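You operate a simulated robot arm through the tools that you are given. There is no shell and no other tool.

Carry out the task below with a simulated robot arm. There is one attempt and no reset: what you move stays moved.

Task
Weave two rows: the lever on the white LEVER card first, then the lever on the yellow one.
Fine: one lever a row; beat each row in; press the yellow release button once at the end.

The check looks at the end state, three seconds after you hand in, the way a careful person would. Anything else that was tipped, shoved, dropped, spilled or broken makes it a failure.

Robot
A 6-joint arm with a three-finger gripper, fixed in place. Base frame: the origin is at the foot of the arm, x ahead of it, y to its left, z up; the work surface is at about z = 0.8. Units: m, rad, N and s.
Its first joint turns from -2.897 to 2.897 rad. Payload 4.89 kg.
The tool frame sits at the grasp point between the pads (the TCP): z along the fingers, y along the line on which they close. The tips reach 0.03 m beyond it. Largest opening 0.164 m; the body of the gripper starts 0.125 m behind the TCP.
Orientation is told as [roll, pitch, yaw] about the base's x, y, z axes, in that order, counted from this pose: with the fingers straight down and closing along the base's y, the tool's x points along the base's -x, its y along +y and its z along -z.

Tools
- The arm moves only by the tool jog_arm. Its argument "commands" is text: rows parted by semicolons, each of 7 numbers parted by spaces: the shift along the tool's x, y, z in mm, then the turn, a rotation vector about the tool's x, y, z in rad, then the finger opening in mm, from 0 to 164. In form: x y z ax ay az claw; .... A call has 1 to 20 rows; each row shifts and turns the commanded pose from where the row before left it, along the tool's axes as they then stand. A row lasts 0.2 s, in which the tool goes at most 0.05 m and 0.15 rad; a call with a longer step from one row to the next is refused whole, and so is a gripper value outside its range. A pose out of reach is approached as far as the arm can. The call stops where the force on the tool passes 60 N (or 10 N more than at its start, if that is more) or the arm is blocked; 0.2 s more then pass. Each finger travels about 0.108 m/s and halts on what it meets, pressing with about 27 N; the grip force reading is that of the motor and also rises with nothing between the fingers. The clock runs only during rows and for 0.2 s after the last one: add rows that do not move to give the fingers time. It gives the time, the measured TCP pose, the force on the tool (base axes), the opening and the grip force at its end, in the units of the frame above (readings bear some noise), with the torque about the TCP (base axes, N m) and any sound that the robot's microphone picked up, and new pictures: "pictures" is both (left out), scene, wrist or none.
- Cameras (640 x 400 px; columns grow to the right, rows downward): "scene" is fixed at [0.2202, -0.6494, 1.8441]; the picture's right is [0.94, -0.34, 0.00], its down [-0.15, -0.42, -0.90] and it looks along [0.31, 0.84, -0.44] (base axes); focal length 355 px, centre (320, 200). "wrist" rides on the gripper at [0.076, -0.002, -0.152] in the tool frame; the picture's right is [0.02, 1.00, 0.00], its down [-0.88, 0.02, -0.47] and it looks along [-0.47, 0.01, 0.88] (tool axes); focal length 247 px, centre (320, 200). There is no depth. A picture from a camera that has moved, and an enlarged one, comes with that camera's place and axes in the base frame and with its lens.
- move_column(by): slides the trunk up (or, below 0, down) by that many m; the arm rides with it, the base frame stays. It gives what a move gives, with no picture.
- zoom(camera, box): a new picture of the part [left, top, right, bottom] of that camera's present view, enlarged. It takes no simulated time.
- job_done(): hands the job in; it is judged then, once.

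Places have to be worked out from the pictures, the camera data and where the tool is seen. Open the gripper and draw the arm clear of the work before you hand the job in, unless the task says otherwise.

The tools are called after "Emit:" as name(argument=value, ...) on one line, values as JSON. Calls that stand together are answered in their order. jog_arm: Moves the arm, as the interface text tells. Its arguments: {"type":"object","properties":{"commands":{"type":"string"},"pictures":{"type":"string","enum":["both","scene","wrist","none"]}},"required":["commands"]} The other tools are called the same way: move_column (by) slides the trunk up or down; zoom (camera, box) takes an enlarged picture of a part of a camera's view; job_done () hands the job in.

At the start:

```text
t: 0.0
eef_pos: [0.4214, 0.2448, 1.5614]
orientation: [0.0, -0.001, -0.002]
contact_force: [0.2, -0.3, 0.0]
torque: [0.03, 0.03, -0.02]
finger_gap: 0.164
grip_force: 0.0
trunk travel left (down, up): [-0.3, 0.09]
```

scene: 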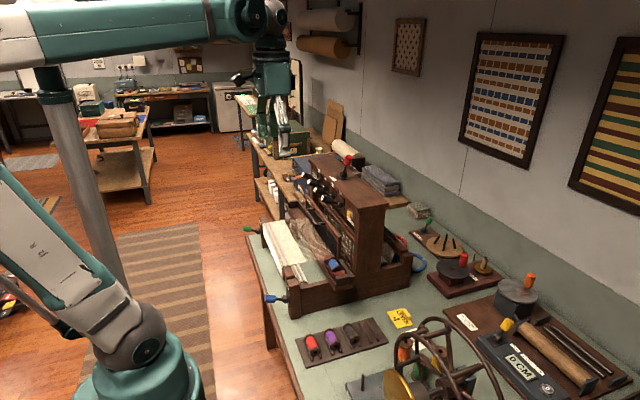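
wrist: 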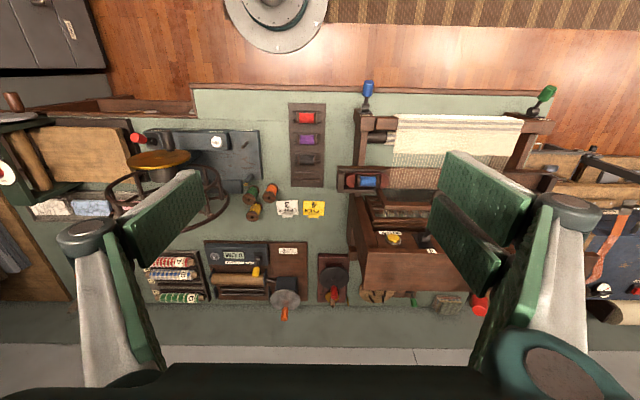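

The pictures show a table loom with a box on top, two cards on the bench and a shuttle rack. I'll enlarge parts of both views to read the cards and find the levers.

Emit:
zoom(camera="scene", box=[230, 130, 430, 330])

Emit:
zoom(camera="wrist", box=[240, 150, 400, 250])

Emit:
zoom(camera="wrist", box=[330, 70, 570, 320])

Emit:
zoom(camera="scene", box=[360, 280, 460, 350])

```text
2.00 times, centred on (330, 230) of scene
camera zoom: at [0.2202, -0.6494, 1.8441], right [0.94, -0.34, 0.0], down [-0.15, -0.42, -0.9], along [0.31, 0.84, -0.44], focal length 710 px, centre (300, 140)
```

zoom: 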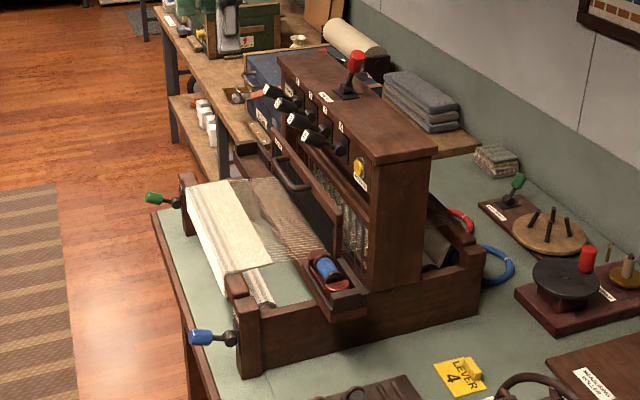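

```text
4.00 times, centred on (320, 200) of wrist
camera zoom: at [0.3443, 0.2421, 1.7136], right [-0.02, 1.0, 0.0], down [0.88, 0.02, 0.47], along [0.47, 0.01, -0.88], focal length 988 px, centre (320, 200)
```

zoom: 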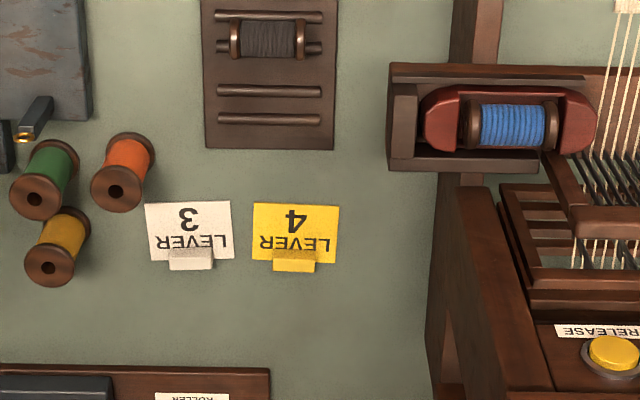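

```text
1.60 times, centred on (450, 195) of wrist
camera zoom: at [0.3443, 0.2421, 1.7136], right [-0.02, 1.0, 0.0], down [0.88, 0.02, 0.47], along [0.47, 0.01, -0.88], focal length 395 px, centre (112, 208)
```

zoom: 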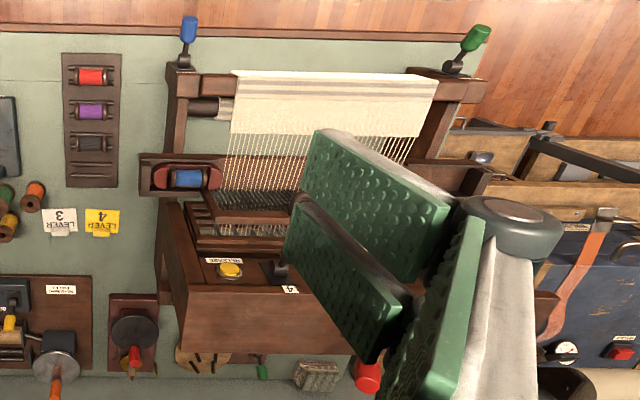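

```text
5.71 times, centred on (410, 315) of scene
camera zoom: at [0.2202, -0.6494, 1.8441], right [0.94, -0.34, 0.0], down [-0.15, -0.42, -0.9], along [0.31, 0.84, -0.44], focal length 2027 px, centre (-194, -457)
```

zoom: 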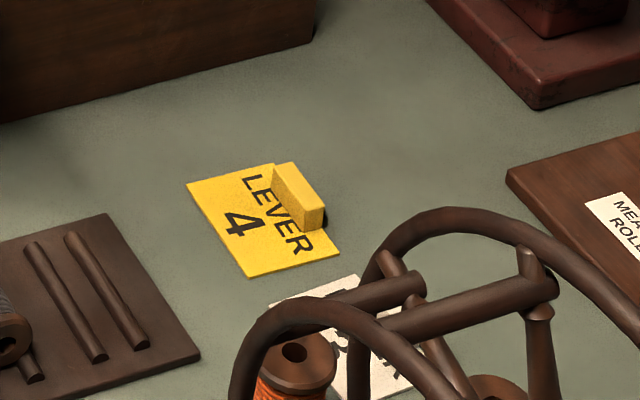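

The white card says LEVER 3 and the yellow card says LEVER 4. Next I look closely at the loom head, the levers, the beater and the shuttle.

Emit:
zoom(camera="scene", box=[290, 150, 370, 230])

Emit:
zoom(camera="scene", box=[300, 220, 370, 290])

Emit:
zoom(camera="scene", box=[230, 190, 330, 320])

Emit:
zoom(camera="scene", box=[340, 160, 450, 290])

```text
5.00 times, centred on (330, 190) of scene
camera zoom: at [0.2202, -0.6494, 1.8441], right [0.94, -0.34, 0.0], down [-0.15, -0.42, -0.9], along [0.31, 0.84, -0.44], focal length 1774 px, centre (270, 250)
```

zoom: 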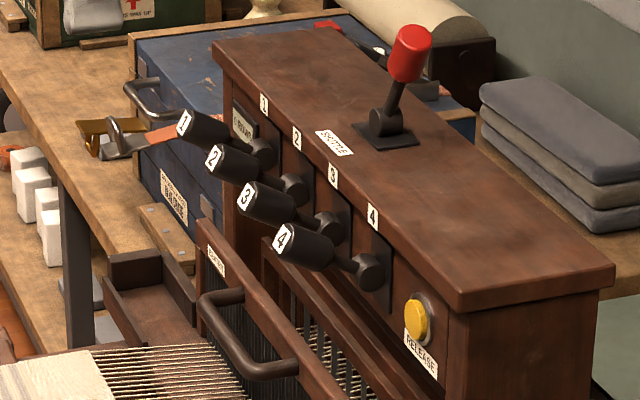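

```text
5.71 times, centred on (335, 255) of scene
camera zoom: at [0.2202, -0.6494, 1.8441], right [0.94, -0.34, 0.0], down [-0.15, -0.42, -0.9], along [0.31, 0.84, -0.44], focal length 2027 px, centre (234, -114)
```

zoom: 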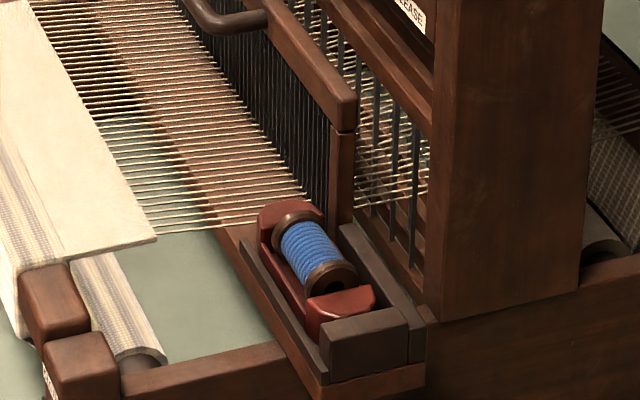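

```text
3.08 times, centred on (280, 255) of scene
camera zoom: at [0.2202, -0.6494, 1.8441], right [0.94, -0.34, 0.0], down [-0.15, -0.42, -0.9], along [0.31, 0.84, -0.44], focal length 1092 px, centre (443, 31)
```

zoom: 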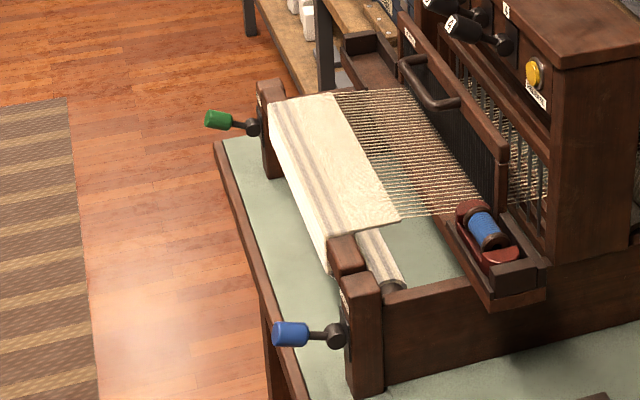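

```text
3.08 times, centred on (395, 225) of scene
camera zoom: at [0.2202, -0.6494, 1.8441], right [0.94, -0.34, 0.0], down [-0.15, -0.42, -0.9], along [0.31, 0.84, -0.44], focal length 1092 px, centre (89, 123)
```

zoom: 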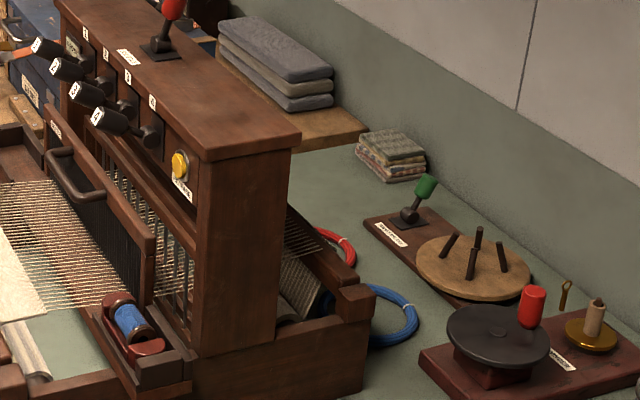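

LEVER 3 is the white card and LEVER 4 the yellow one. The loom has levers 1–4 on its front, a red SHUTTLE lever on top, a BEATER with a handle and the yellow RELEASE button. I'll close the fingers in place so they stop blocking the wrist view.

Emit:
jog_arm(commands="0 0 0 0 0 0 120; 0 0 0 0 0 0 60; 0 0 0 0 0 0 0; 0 0 0 0 0 0 0; 0 0 0 0 0 0 0", pictures="both")

```text
t: 1.2
eef_pos: [0.4231, 0.2439, 1.5599]
orientation: [0.0, -0.001, -0.001]
contact_force: [-0.3, 0.1, -0.6]
torque: [0.0, 0.02, -0.01]
finger_gap: 0.0
grip_force: 26.7
trunk travel left (down, up): [-0.3, 0.09]
camera wrist: at [0.3443, 0.2421, 1.7136], right [-0.02, 1.0, 0.0], down [0.88, 0.02, 0.47], along [0.47, 0.01, -0.88], focal length 247 px, centre (320, 200)
```

scene: 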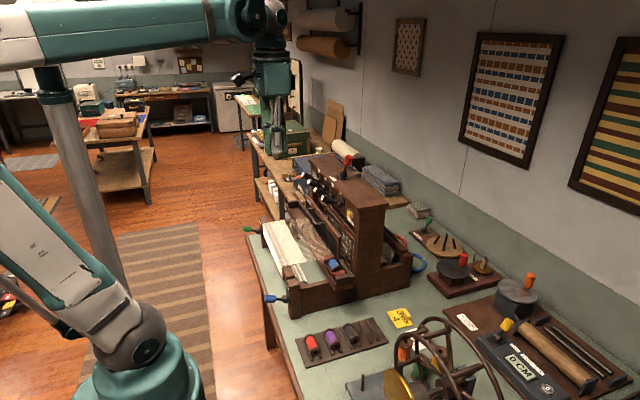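
wrist: 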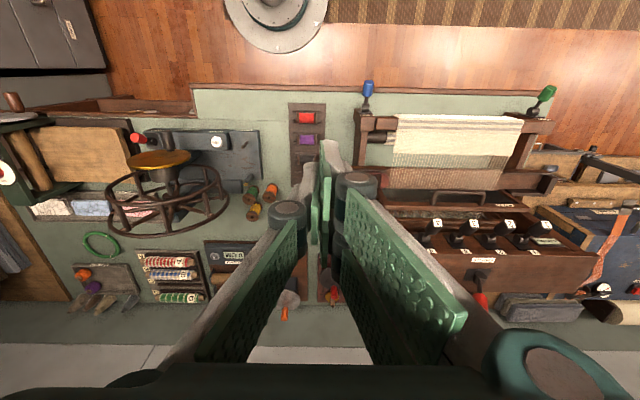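

The closed fingers now leave the loom front in view. I enlarge the lever bank and the beater.

Emit:
zoom(camera="wrist", box=[400, 180, 620, 320])

Emit:
zoom(camera="wrist", box=[340, 70, 580, 220])

```text
2.86 times, centred on (510, 250) of wrist
camera zoom: at [0.3443, 0.2421, 1.7136], right [-0.02, 1.0, 0.0], down [0.88, 0.02, 0.47], along [0.47, 0.01, -0.88], focal length 706 px, centre (-223, 57)
```

zoom: 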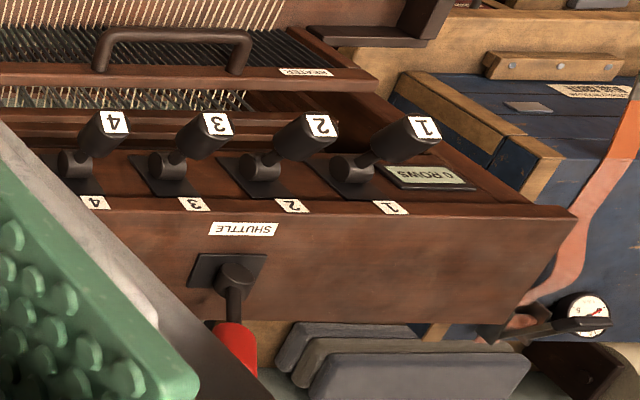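

```text
2.67 times, centred on (460, 145) of wrist
camera zoom: at [0.3443, 0.2421, 1.7136], right [-0.02, 1.0, 0.0], down [0.88, 0.02, 0.47], along [0.47, 0.01, -0.88], focal length 659 px, centre (-53, 347)
```

zoom: 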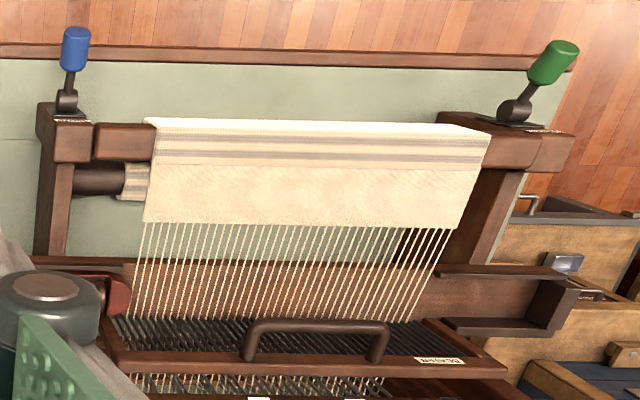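

Triangulating the two views puts the lever 3 tip near (0.665, 0.619, 1.22) and the lever 4 tip near (0.669, 0.538, 1.217). The release button is near (0.746, 0.449, 1.177), the red shuttle knob near (0.807, 0.613, 1.335) and the beater bar near (0.66, 0.593–0.737, 1.068). A row counter shows "0 ROWS". I move high above lever 3 with the fingers closed.

Emit:
jog_arm(commands="-25 37 0 0 0 0 0; -25 37 0 0 0 0 0; -25 37 0 0 0 0 0; -25 37 0 0 0 0 0; -25 37 0 0 0 0 0; -25 37 0 0 0 0 0; -25 37 0 0 0 0 0; -25 37 0 0 0 0 0; -25 37 0 0 0 0 0; -25 37 0 0 0 0 0; 0 0 0 0 0 0 0", pictures="both")

```text
t: 3.6
eef_pos: [0.6714, 0.6162, 1.5602]
orientation: [-0.002, -0.002, 0.0]
contact_force: [1.7, 1.9, -1.3]
torque: [-0.29, 0.2, 0.0]
finger_gap: 0.0
grip_force: 27.2
trunk travel left (down, up): [-0.3, 0.09]
camera wrist: at [0.5939, 0.6146, 1.713], right [-0.02, 1.0, 0.0], down [0.88, 0.02, 0.47], along [0.47, 0.01, -0.88], focal length 247 px, centre (320, 200)
```

scene: 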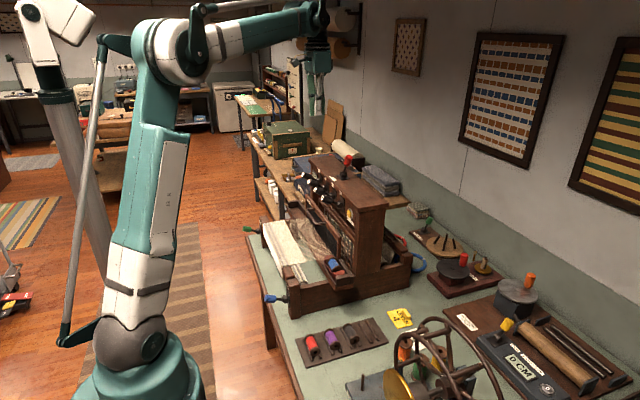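
wrist: 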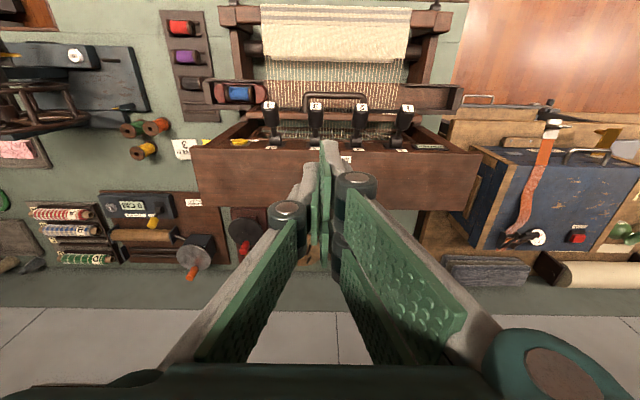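

The arm is now above the loom. I zoom in on the wrist view to refine the lever and beater positions.

Emit:
zoom(camera="wrist", box=[190, 70, 470, 220])

Emit:
zoom(camera="wrist", box=[240, 75, 380, 160])

Emit:
zoom(camera="scene", box=[290, 20, 400, 240])

```text
2.29 times, centred on (330, 145) of wrist
camera zoom: at [0.5939, 0.6146, 1.713], right [-0.02, 1.0, 0.0], down [0.88, 0.02, 0.47], along [0.47, 0.01, -0.88], focal length 564 px, centre (297, 326)
```

zoom: 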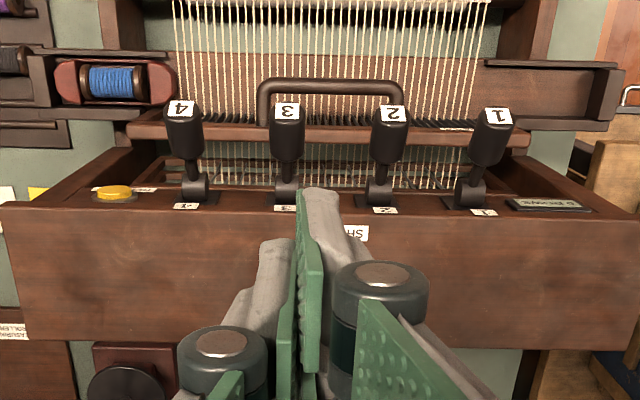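

```text
4.57 times, centred on (310, 118) of wrist
camera zoom: at [0.5939, 0.6146, 1.713], right [-0.02, 1.0, 0.0], down [0.88, 0.02, 0.47], along [0.47, 0.01, -0.88], focal length 1129 px, centre (366, 577)
```

zoom: 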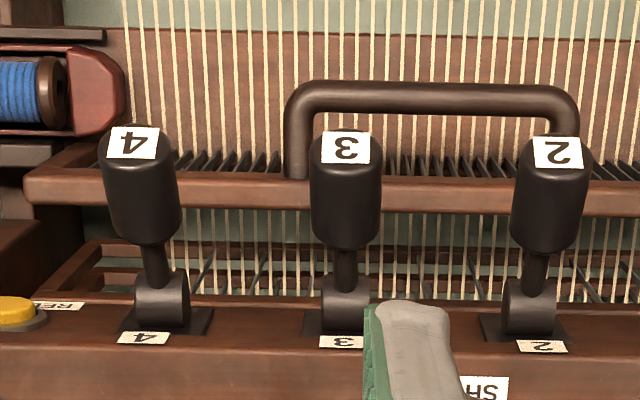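

```text
1.82 times, centred on (345, 130) of scene
camera zoom: at [0.2202, -0.6494, 1.8441], right [0.94, -0.34, 0.0], down [-0.15, -0.42, -0.9], along [0.31, 0.84, -0.44], focal length 645 px, centre (274, 327)
```

zoom: 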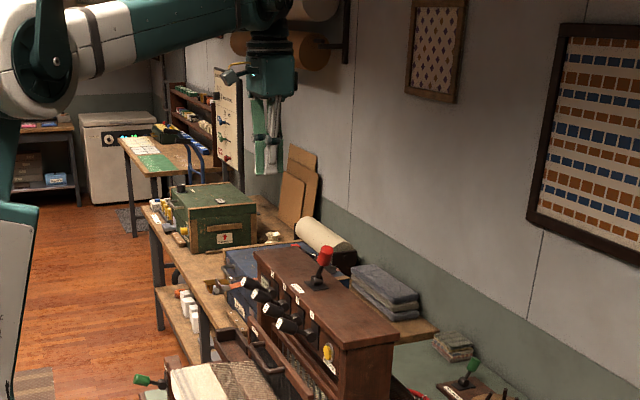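

Using both wrist views, lever 3's tip comes out near (0.657, 0.607, 1.233) with its pivot near (0.727, 0.607, 1.19). The TCP is at (0.670, 0.617, 1.561). I shift to y = 0.607 and descend until the tips are about 2 cm above the lever 3 knob.

Emit:
jog_arm(commands="0 -9.5 0 0 0 0 0; 0 0 45 0 0 0 0; 0 0 45 0 0 0 0; 0 0 45 0 0 0 0; 0 0 45 0 0 0 0; 0 0 45 0 0 0 0; 0 0 45 0 0 0 0; 0 0 0 0 0 0 0", pictures="both")

Emit:
zoom(camera="scene", box=[280, 120, 400, 240])

Emit:
zoom(camera="wrist", box=[180, 0, 460, 175])

```text
t: 5.4
eef_pos: [0.6702, 0.6033, 1.2875]
orientation: [0.0, 0.0, 0.0]
contact_force: [0.7, 0.9, -1.1]
torque: [-0.11, 0.09, 0.02]
finger_gap: 0.0
grip_force: 27.2
trunk travel left (down, up): [-0.3, 0.09]
camera wrist: at [0.5927, 0.6023, 1.4406], right [-0.02, 1.0, 0.0], down [0.88, 0.02, 0.47], along [0.47, 0.01, -0.88], focal length 247 px, centre (320, 200)
```

scene: 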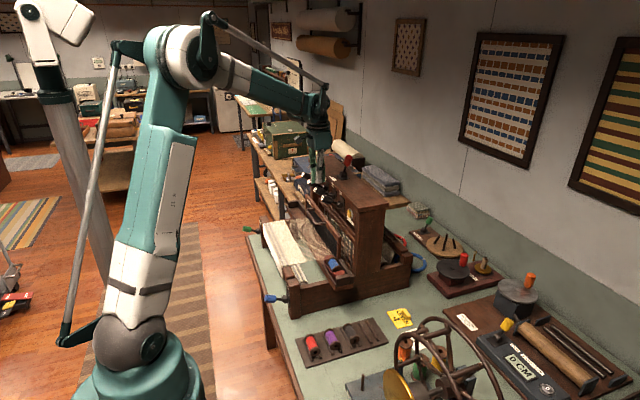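
wrist: 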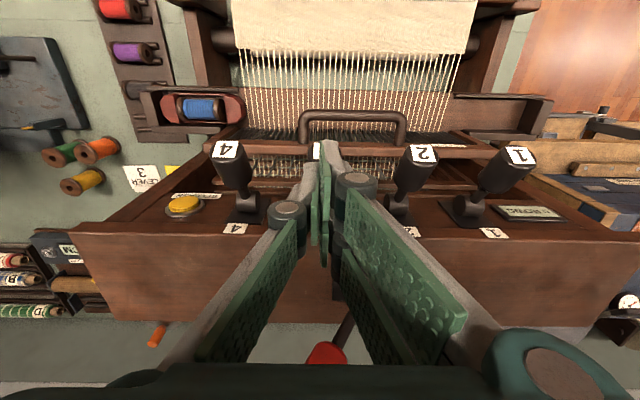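

```text
3.33 times, centred on (340, 180) of scene
camera zoom: at [0.2202, -0.6494, 1.8441], right [0.94, -0.34, 0.0], down [-0.15, -0.42, -0.9], along [0.31, 0.84, -0.44], focal length 1182 px, centre (253, 267)
```

zoom: 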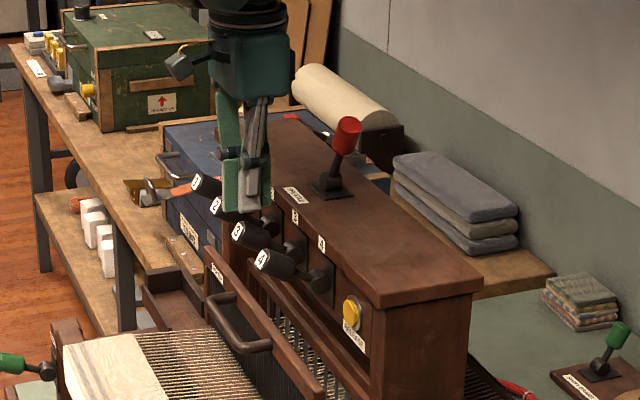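

```text
2.29 times, centred on (320, 88) of wrist
camera zoom: at [0.5927, 0.6023, 1.4406], right [-0.02, 1.0, 0.0], down [0.88, 0.02, 0.47], along [0.47, 0.01, -0.88], focal length 564 px, centre (320, 457)
```

zoom: 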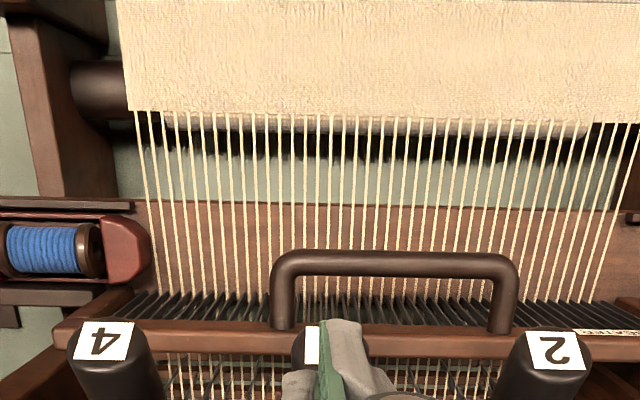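

The fingertips are at about z = 1.258, centred over the lever 3 knob. I press down in small steps and watch the force.

Emit:
jog_arm(commands="0 1 8 0 0 0 0; 0 0 8 0 0 0 0; 0 0 8 0 0 0 0; 0 0 8 0 0 0 0; 0 0 8 0 0 0 0; 0 0 8 0 0 0 0; 0 0 8 0 0 0 0; 0 0 0 0 0 0 0", pictures="both")

Emit:
zoom(camera="scene", box=[280, 140, 380, 240])

```text
t: 7.2
eef_pos: [0.6716, 0.604, 1.2338]
orientation: [0.001, 0.0, 0.001]
contact_force: [1.9, -0.6, 1.1]
torque: [0.04, -0.06, 0.0]
finger_gap: 0.0001
grip_force: 26.8
trunk travel left (down, up): [-0.3, 0.09]
camera wrist: at [0.594, 0.603, 1.387], right [-0.02, 1.0, 0.0], down [0.88, 0.02, 0.47], along [0.47, 0.01, -0.88], focal length 247 px, centre (320, 200)
```

scene: 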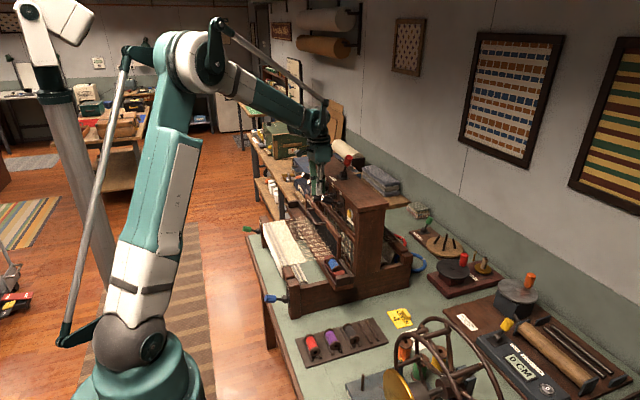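
wrist: 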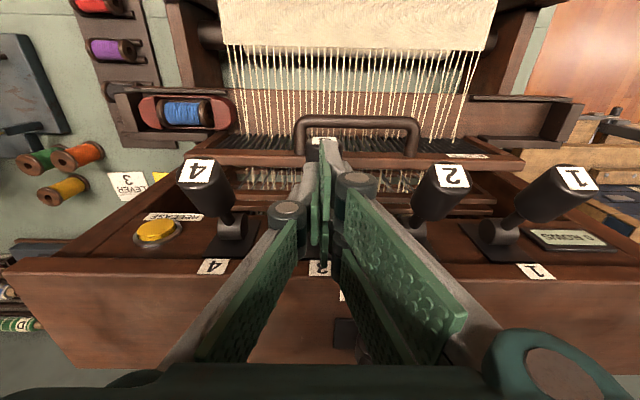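

```text
4.00 times, centred on (330, 190) of scene
camera zoom: at [0.2202, -0.6494, 1.8441], right [0.94, -0.34, 0.0], down [-0.15, -0.42, -0.9], along [0.31, 0.84, -0.44], focal length 1419 px, centre (280, 240)
```

zoom: 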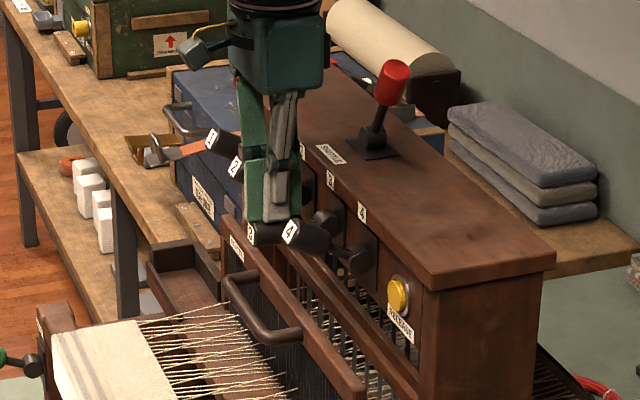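

The lever is moving down (about horizontal now) with little force, and the shed is starting to open. I keep pressing.

Emit:
jog_arm(commands="0 0 6 0 0 0 0; 0 0 6 0 0 0 0; 0 0 6 0 0 0 0; 0 0 6 0 0 0 0; 0 0 6 0 0 0 0; 0 0 0 0 0 0 0", pictures="both")

Emit:
zoom(camera="scene", box=[280, 140, 380, 240])

```text
t: 8.6
eef_pos: [0.6708, 0.6041, 1.2057]
orientation: [0.004, 0.0, 0.001]
contact_force: [8.2, 5.2, 26.5]
torque: [0.24, -0.51, 0.03]
finger_gap: 0.0002
grip_force: 26.7
trunk travel left (down, up): [-0.3, 0.09]
camera wrist: at [0.5935, 0.6027, 1.3581], right [-0.02, 1.0, 0.0], down [0.88, 0.02, 0.47], along [0.47, 0.01, -0.88], focal length 247 px, centre (320, 200)
```

scene: 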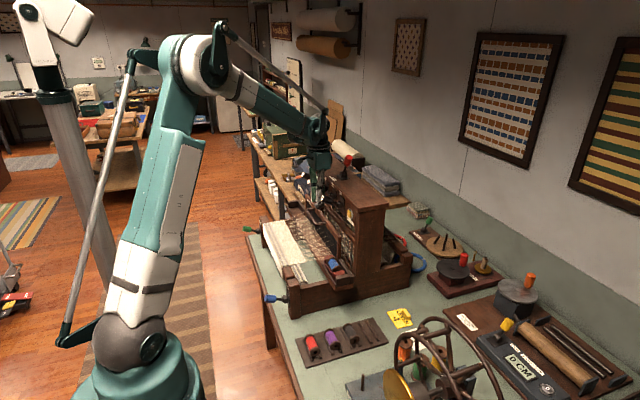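
wrist: 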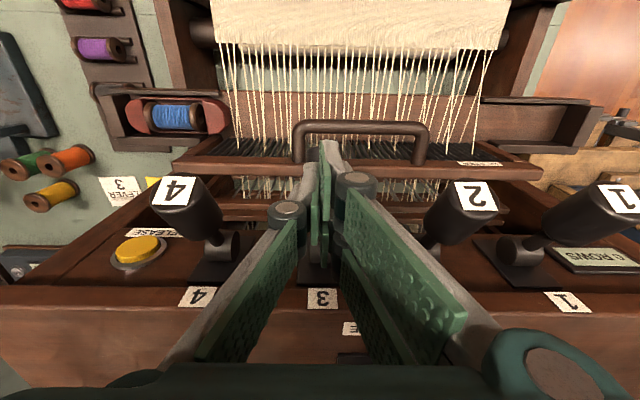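

```text
4.00 times, centred on (330, 190) of scene
camera zoom: at [0.2202, -0.6494, 1.8441], right [0.94, -0.34, 0.0], down [-0.15, -0.42, -0.9], along [0.31, 0.84, -0.44], focal length 1419 px, centre (280, 240)
```

zoom: 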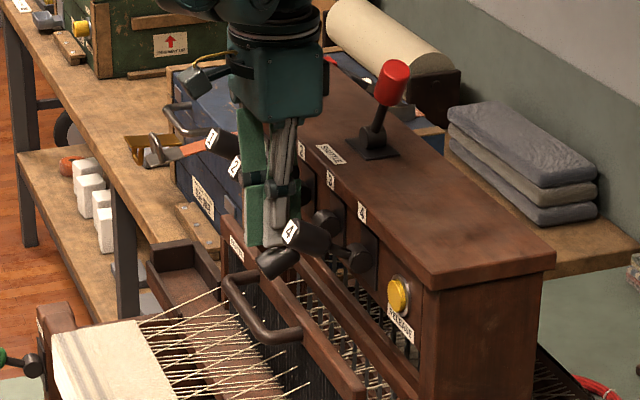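

The force rose to 26 N, which suggests the lever is at its stop. I'll press 2 mm more to seat it, then lift up to see whether it stays down.

Emit:
jog_arm(commands="0 0 2 0 0 0 0; 0 0 0 0 0 0 0; 0 0 -20 0 0 0 0; 0 0 -40 0 0 0 0; 0 0 -40 0 0 0 0; 0 0 0 0 0 0 0", pictures="both")

Emit:
zoom(camera="scene", box=[270, 140, 390, 260])

Emit:
zoom(camera="wrist", box=[120, 60, 580, 320])

```text
t: 9.1
eef_pos: [0.6707, 0.6044, 1.2059]
orientation: [0.001, -0.002, 0.0]
contact_force: [-3.7, -1.5, 29.4]
torque: [0.06, -0.24, -0.11]
finger_gap: 0.0058
grip_force: 45.0
trunk travel left (down, up): [-0.3, 0.09]
stopped in row 2: the force on the tool passed its limit at 62 N (the readings are from after the stop); the commanded pose is now the measured one
camera wrist: at [0.5932, 0.6025, 1.3578], right [-0.02, 1.0, 0.0], down [0.88, 0.02, 0.48], along [0.48, 0.01, -0.88], focal length 247 px, centre (320, 200)
```

scene: 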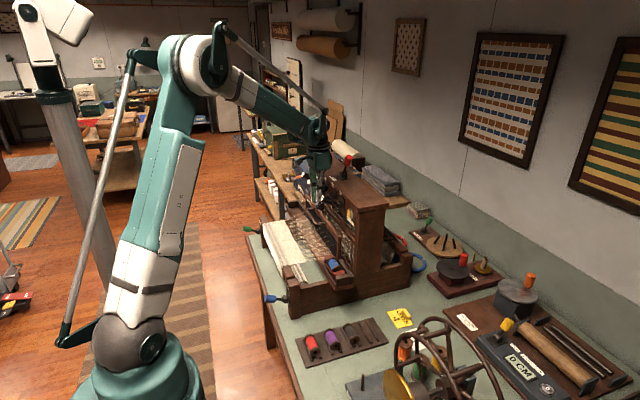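
wrist: 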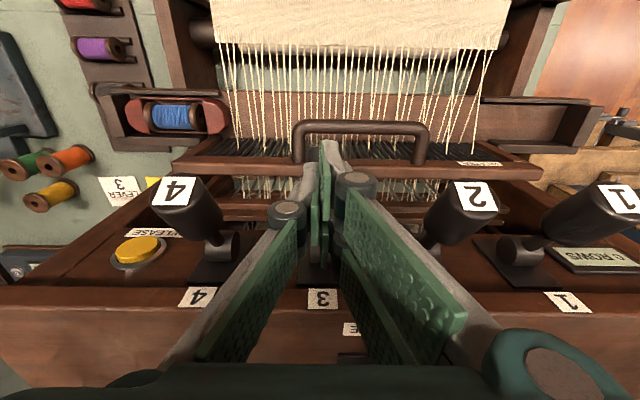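

```text
3.33 times, centred on (330, 200) of scene
camera zoom: at [0.2202, -0.6494, 1.8441], right [0.94, -0.34, 0.0], down [-0.15, -0.42, -0.9], along [0.31, 0.84, -0.44], focal length 1182 px, centre (287, 200)
```

zoom: 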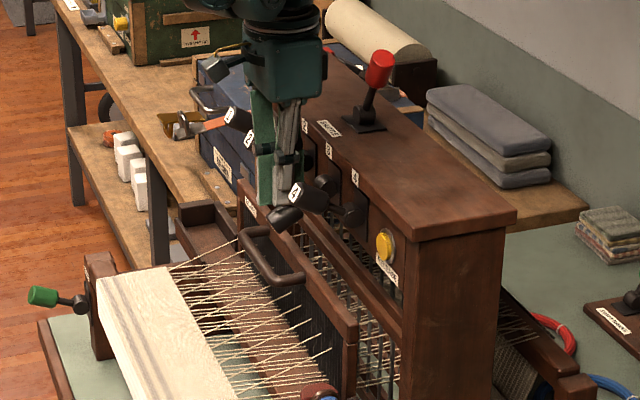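

```text
1.39 times, centred on (350, 190) of wrist
camera zoom: at [0.5932, 0.6025, 1.3578], right [-0.02, 1.0, 0.0], down [0.88, 0.02, 0.48], along [0.48, 0.01, -0.88], focal length 344 px, centre (278, 214)
```

zoom: 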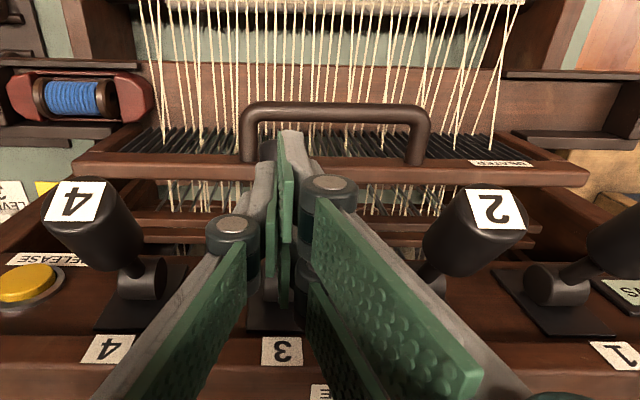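

The lever is firmly at its stop. Now I lift off to see whether it stays down.

Emit:
jog_arm(commands="0 0 -10 0 0 0 0; 0 0 -30 0 0 0 0; 0 0 -40 0 0 0 0; 0 0 -40 0 0 0 0; 0 0 0 0 0 0 0", pictures="both")

Emit:
zoom(camera="scene", box=[270, 140, 390, 260])

Emit:
zoom(camera="wrist", box=[180, 30, 540, 255])

```text
t: 10.3
eef_pos: [0.6707, 0.6042, 1.3264]
orientation: [0.001, 0.0, -0.001]
contact_force: [-1.1, -0.2, 1.6]
torque: [0.1, -0.08, -0.02]
finger_gap: 0.0
grip_force: 45.0
trunk travel left (down, up): [-0.3, 0.09]
camera wrist: at [0.5929, 0.603, 1.4794], right [-0.02, 1.0, 0.0], down [0.88, 0.02, 0.47], along [0.47, 0.01, -0.88], focal length 247 px, centre (320, 200)
```

scene: 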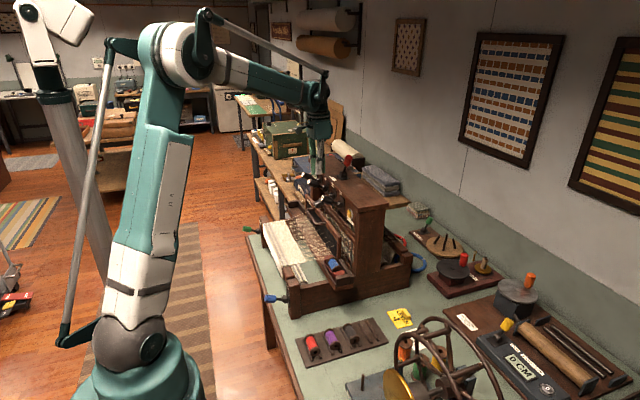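
wrist: 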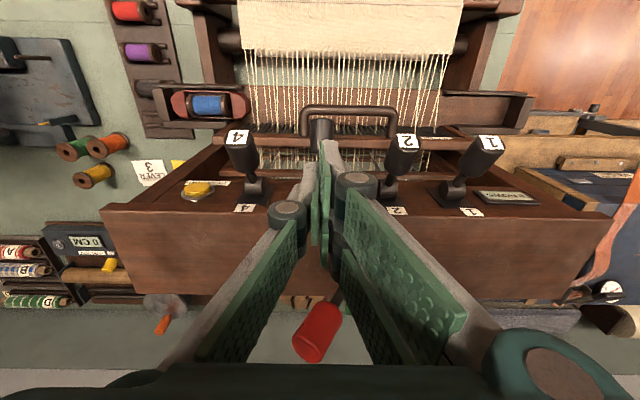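

```text
3.33 times, centred on (330, 200) of scene
camera zoom: at [0.2202, -0.6494, 1.8441], right [0.94, -0.34, 0.0], down [-0.15, -0.42, -0.9], along [0.31, 0.84, -0.44], focal length 1182 px, centre (287, 200)
```

zoom: 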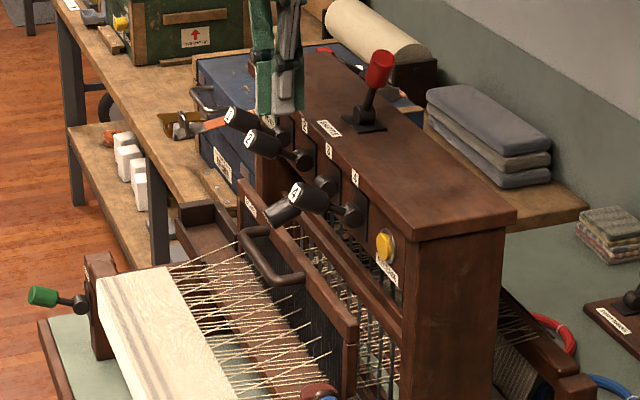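

```text
1.78 times, centred on (360, 142) of wrist
camera zoom: at [0.5929, 0.603, 1.4794], right [-0.02, 1.0, 0.0], down [0.88, 0.02, 0.47], along [0.47, 0.01, -0.88], focal length 439 px, centre (249, 302)
```

zoom: 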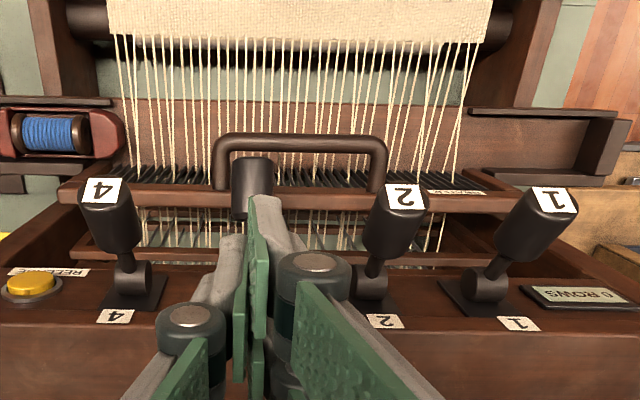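

Lever 3 stays down and the shed is open. Next is the red SHUTTLE lever, whose knob is near (0.807, 0.606, 1.335) and leans to -y, the side the shuttle is on. I raise up and move to its -y side, staying high.

Emit:
jog_arm(commands="0 0 -40 0 0 0 0; 0 0 -40 0 0 0 0; 0 0 -20 0 0 0 0; -30 -18 0 0 0 0 0; -35 -18 0 0 0 0 0; -35 -18 0 0 0 0 0; -37 -16 0 0 0 0 0; 0 0 0 0 0 0 0", pictures="both")

Emit:
zoom(camera="scene", box=[290, 80, 410, 220])

```text
t: 12.1
eef_pos: [0.8117, 0.5342, 1.4225]
orientation: [0.001, 0.0, 0.0]
contact_force: [1.2, -0.4, -0.2]
torque: [0.01, 0.2, 0.0]
finger_gap: 0.0002
grip_force: 45.0
trunk travel left (down, up): [-0.3, 0.09]
camera wrist: at [0.7343, 0.5331, 1.5758], right [-0.02, 1.0, 0.0], down [0.88, 0.02, 0.47], along [0.47, 0.01, -0.88], focal length 247 px, centre (320, 200)
```

scene: 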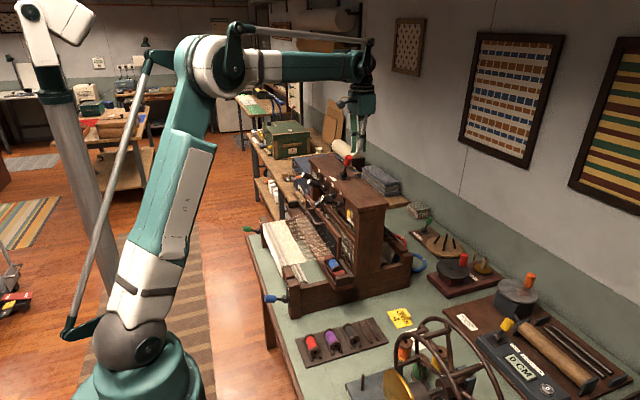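
wrist: 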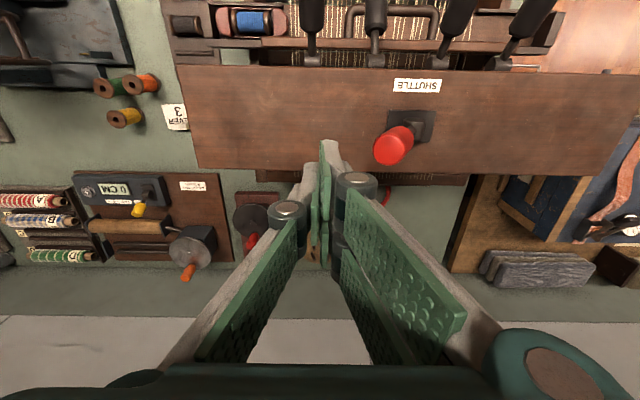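

```text
2.86 times, centred on (350, 150) of scene
camera zoom: at [0.2202, -0.6494, 1.8441], right [0.94, -0.34, 0.0], down [-0.15, -0.42, -0.9], along [0.31, 0.84, -0.44], focal length 1014 px, centre (234, 343)
```

zoom: 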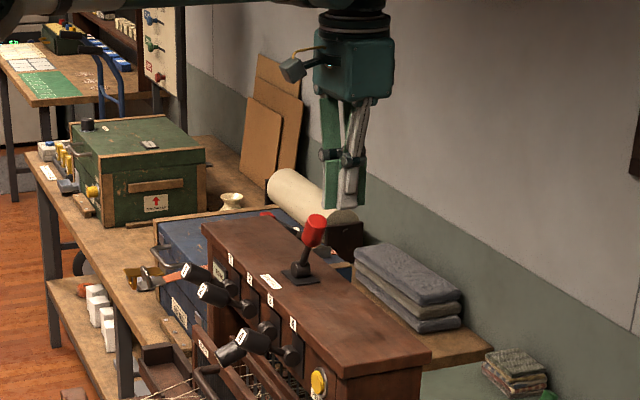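

From this view the knob centre is near (0.799, 0.605, 1.335). I correct x by -12 mm, descend beside the knob on its -y side, then push toward +y in small steps.

Emit:
jog_arm(commands="12 0 25 0 0 0 0; 0 0 35 0 0 0 0; 0 0 30 0 0 0 0; 0 10 0 0 0 0 0; 0 10 0 0 0 0 0; 0 10 0 0 0 0 0; 0 10 0 0 0 0 0; 0 10 0 0 0 0 0; 0 10 0 0 0 0 0; 0 10 0 0 0 0 0; 0 10 0 0 0 0 0; 0 10 0 0 0 0 0; 0 0 0 0 0 0 0", pictures="both")

Emit:
zoom(camera="scene", box=[270, 120, 410, 280])

```text
t: 14.9
eef_pos: [0.7973, 0.6251, 1.333]
orientation: [0.003, -0.003, -0.001]
contact_force: [0.0, -0.6, 0.1]
torque: [-0.01, 0.01, -0.01]
finger_gap: 0.0001
grip_force: 45.7
trunk travel left (down, up): [-0.3, 0.09]
camera wrist: at [0.7194, 0.6233, 1.4863], right [-0.02, 1.0, 0.0], down [0.88, 0.02, 0.47], along [0.47, 0.01, -0.88], focal length 247 px, centre (320, 200)
```

scene: 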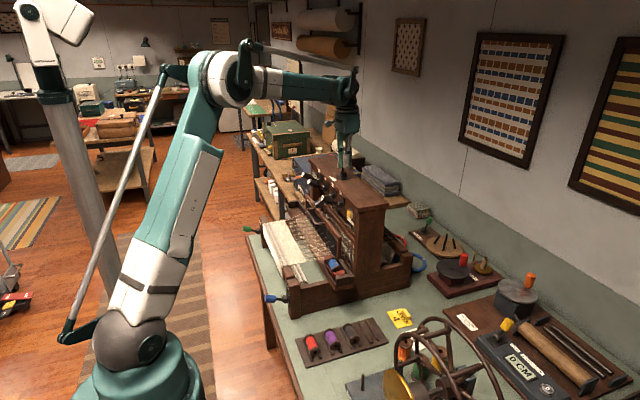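
wrist: 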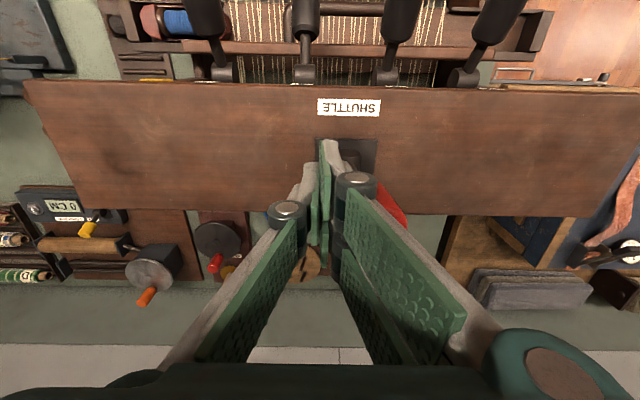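

```text
2.50 times, centred on (340, 200) of scene
camera zoom: at [0.2202, -0.6494, 1.8441], right [0.94, -0.34, 0.0], down [-0.15, -0.42, -0.9], along [0.31, 0.84, -0.44], focal length 887 px, centre (270, 200)
```

zoom: 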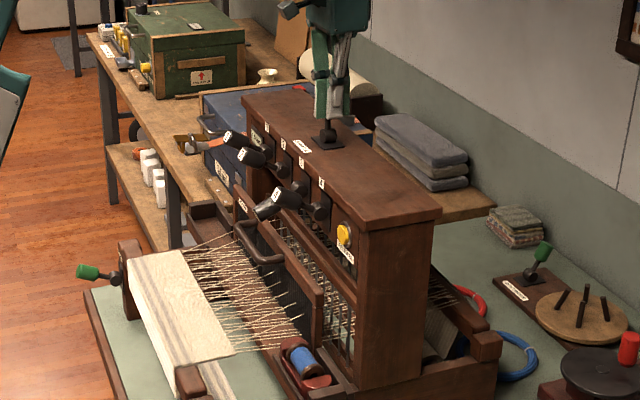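

The knob is being pushed along ahead of the fingers with almost no force, and the shuttle hasn't moved yet. I continue pushing toward +y.

Emit:
jog_arm(commands="0 8 0 0 0 0 0; 0 8 0 0 0 0 0; 0 8 0 0 0 0 0; 0 8 0 0 0 0 0; 0 8 0 0 0 0 0; 0 8 0 0 0 0 0; 0 0 0 0 0 0 0", pictures="both")

Emit:
zoom(camera="scene", box=[270, 120, 410, 280])

```text
t: 16.3
eef_pos: [0.7987, 0.6612, 1.3347]
orientation: [-0.007, 0.0, -0.006]
contact_force: [-4.8, -24.5, 4.2]
torque: [0.04, 0.0, -0.04]
finger_gap: 0.0
grip_force: 45.3
trunk travel left (down, up): [-0.3, 0.09]
stopped in row 6: the force on the tool passed its limit at 73 N (the readings are from after the stop); the commanded pose is now the measured one
camera wrist: at [0.7219, 0.661, 1.4874], right [-0.02, 1.0, -0.01], down [0.88, 0.02, 0.47], along [0.47, 0.0, -0.88], focal length 247 px, centre (320, 200)
```

scene: 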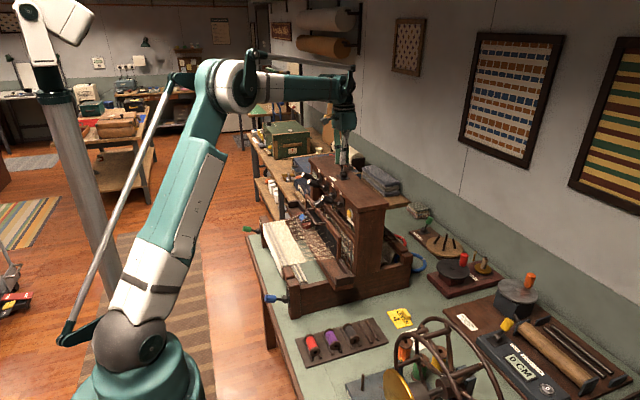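
wrist: 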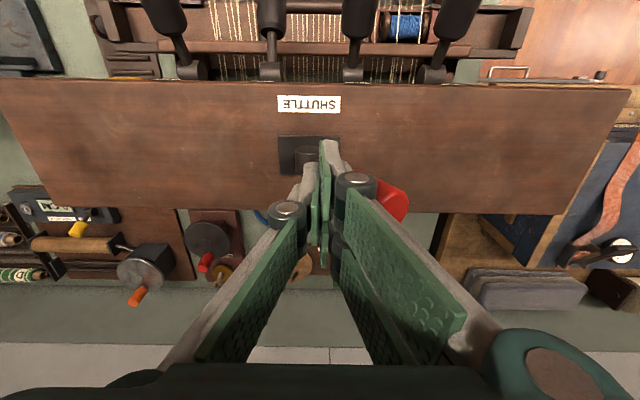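

```text
2.50 times, centred on (340, 200) of scene
camera zoom: at [0.2202, -0.6494, 1.8441], right [0.94, -0.34, 0.0], down [-0.15, -0.42, -0.9], along [0.31, 0.84, -0.44], focal length 887 px, centre (270, 200)
```

zoom: 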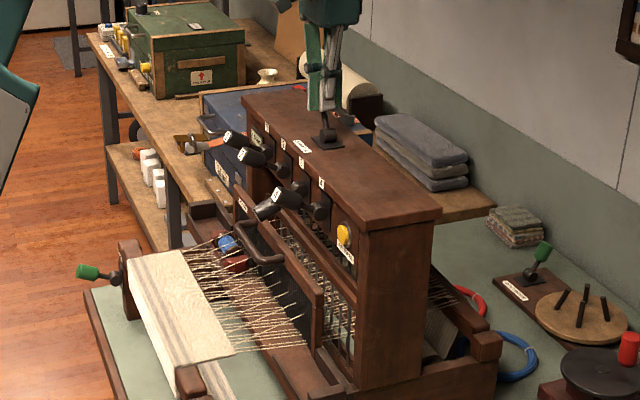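

The lever hit its stop and the shuttle has flown toward the +y side. I back off from the knob and rise, then check that the shuttle reached the far box.

Emit:
jog_arm(commands="0 -15 0 0 0 0 0; 0 -20 0 0 0 0 0; 0 0 -40 0 0 0 0; 0 0 -45 0 0 0 0; 0 0 -45 0 0 0 0; 0 0 0 0 0 0 0", pictures="both")

Emit:
zoom(camera="scene", box=[270, 140, 390, 280])

Emit:
zoom(camera="wrist", box=[160, 0, 560, 220])

```text
t: 17.7
eef_pos: [0.7956, 0.6299, 1.464]
orientation: [-0.006, -0.001, -0.002]
contact_force: [-0.2, -1.0, 0.0]
torque: [0.04, -0.07, 0.04]
finger_gap: 0.0
grip_force: 45.1
trunk travel left (down, up): [-0.3, 0.09]
camera wrist: at [0.7189, 0.63, 1.6169], right [-0.02, 1.0, -0.01], down [0.88, 0.02, 0.47], along [0.47, 0.0, -0.88], focal length 247 px, centre (320, 200)
```

scene: 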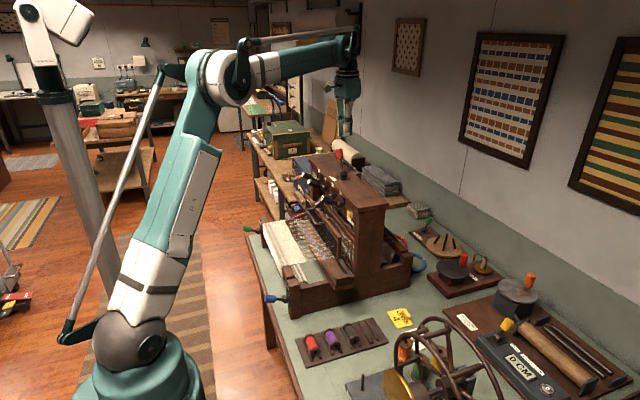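
wrist: 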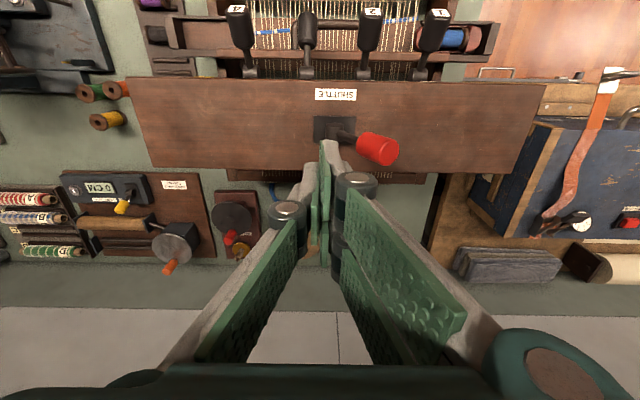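

```text
2.86 times, centred on (330, 210) of scene
camera zoom: at [0.2202, -0.6494, 1.8441], right [0.94, -0.34, 0.0], down [-0.15, -0.42, -0.9], along [0.31, 0.84, -0.44], focal length 1014 px, centre (291, 171)
```

zoom: 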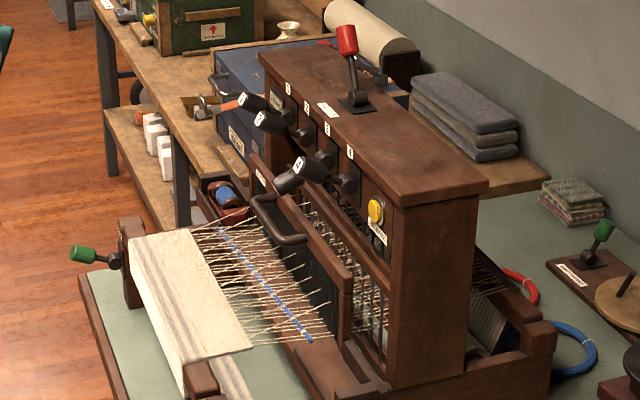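

```text
1.60 times, centred on (360, 110) of wrist
camera zoom: at [0.7189, 0.63, 1.6169], right [-0.02, 1.0, -0.01], down [0.88, 0.02, 0.47], along [0.47, 0.0, -0.88], focal length 395 px, centre (256, 344)
```

zoom: 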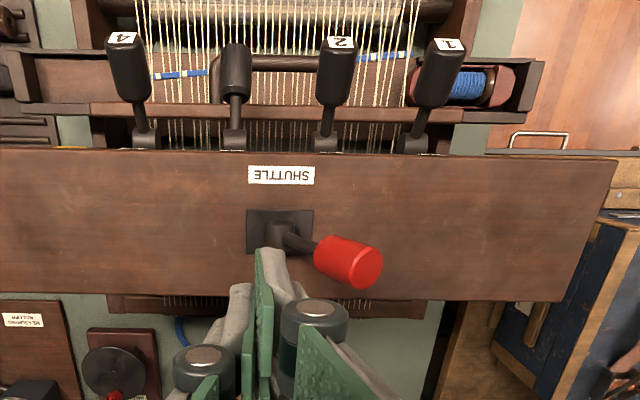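

The blue weft is laid across the shed and the shuttle sits in the far (+y) box. The beater bar is near x = 0.650, y = 0.583–0.717, z = 1.085, so I plan to grip it from the front with the fingers tilted and closing across the bar. I first move clear in front of the loom and roll the tool 90°.

Emit:
jog_arm(commands="42 3 0 0 0 0 0; 42 3 0 0 0 0 0; 42 3 0 0 0 0 0; 42 3 0 0 0 0 0; 42 4 0 0 0 0 0; 42 4 0 0 0 0 0; 42 4 0 0 0 0 0; 0 0 0 0 0 0 0", pictures="none")

Emit:
jog_arm(commands="0 0 0 0 0 0.1428 0; 0 0 0 0 0 0.1428 0; 0 0 0 0 0 0.1428 0; 0 0 0 0 0 0.1428 0; 0 0 0 0 0 0.1428 0; 0 0 0 0 0 0.1428 0; 0 0 0 0 0 0.1428 0; 0 0 0 0 0 0.1428 0; 0 0 0 0 0 0.1428 0; 0 0 0 0 0 0.1428 0; 0 0 0 0 0 0.1428 0; 0 0 0 0 0 0 0", pictures="both")

```text
t: 19.5
eef_pos: [0.5037, 0.6569, 1.4643]
orientation: [-0.007, -0.002, -0.003]
contact_force: [-1.9, 0.0, 1.9]
torque: [0.07, -0.21, -0.01]
finger_gap: 0.0
grip_force: 45.0
trunk travel left (down, up): [-0.3, 0.09]
```

```text
t: 22.1
eef_pos: [0.5052, 0.6577, 1.4617]
orientation: [-0.001, -0.006, -1.574]
contact_force: [-0.1, 0.2, 0.7]
torque: [0.03, -0.01, -0.03]
finger_gap: 0.0001
grip_force: 44.9
trunk travel left (down, up): [-0.3, 0.09]
camera wrist: at [0.5024, 0.7338, 1.6157], right [1.0, 0.02, 0.0], down [0.01, -0.88, 0.48], along [0.01, -0.48, -0.88], focal length 247 px, centre (320, 200)
```

scene: 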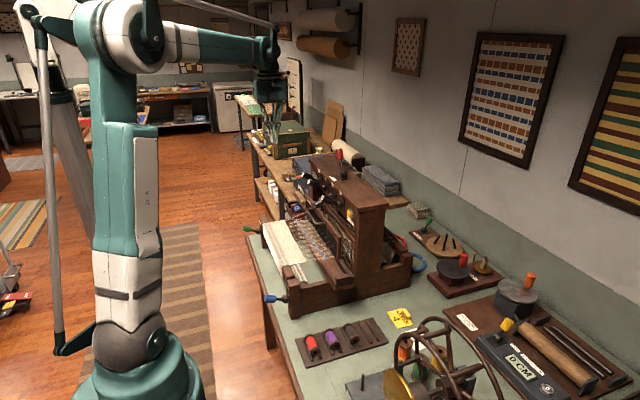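
wrist: 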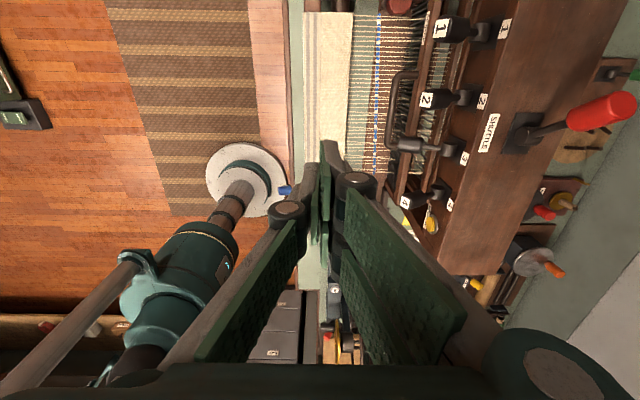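

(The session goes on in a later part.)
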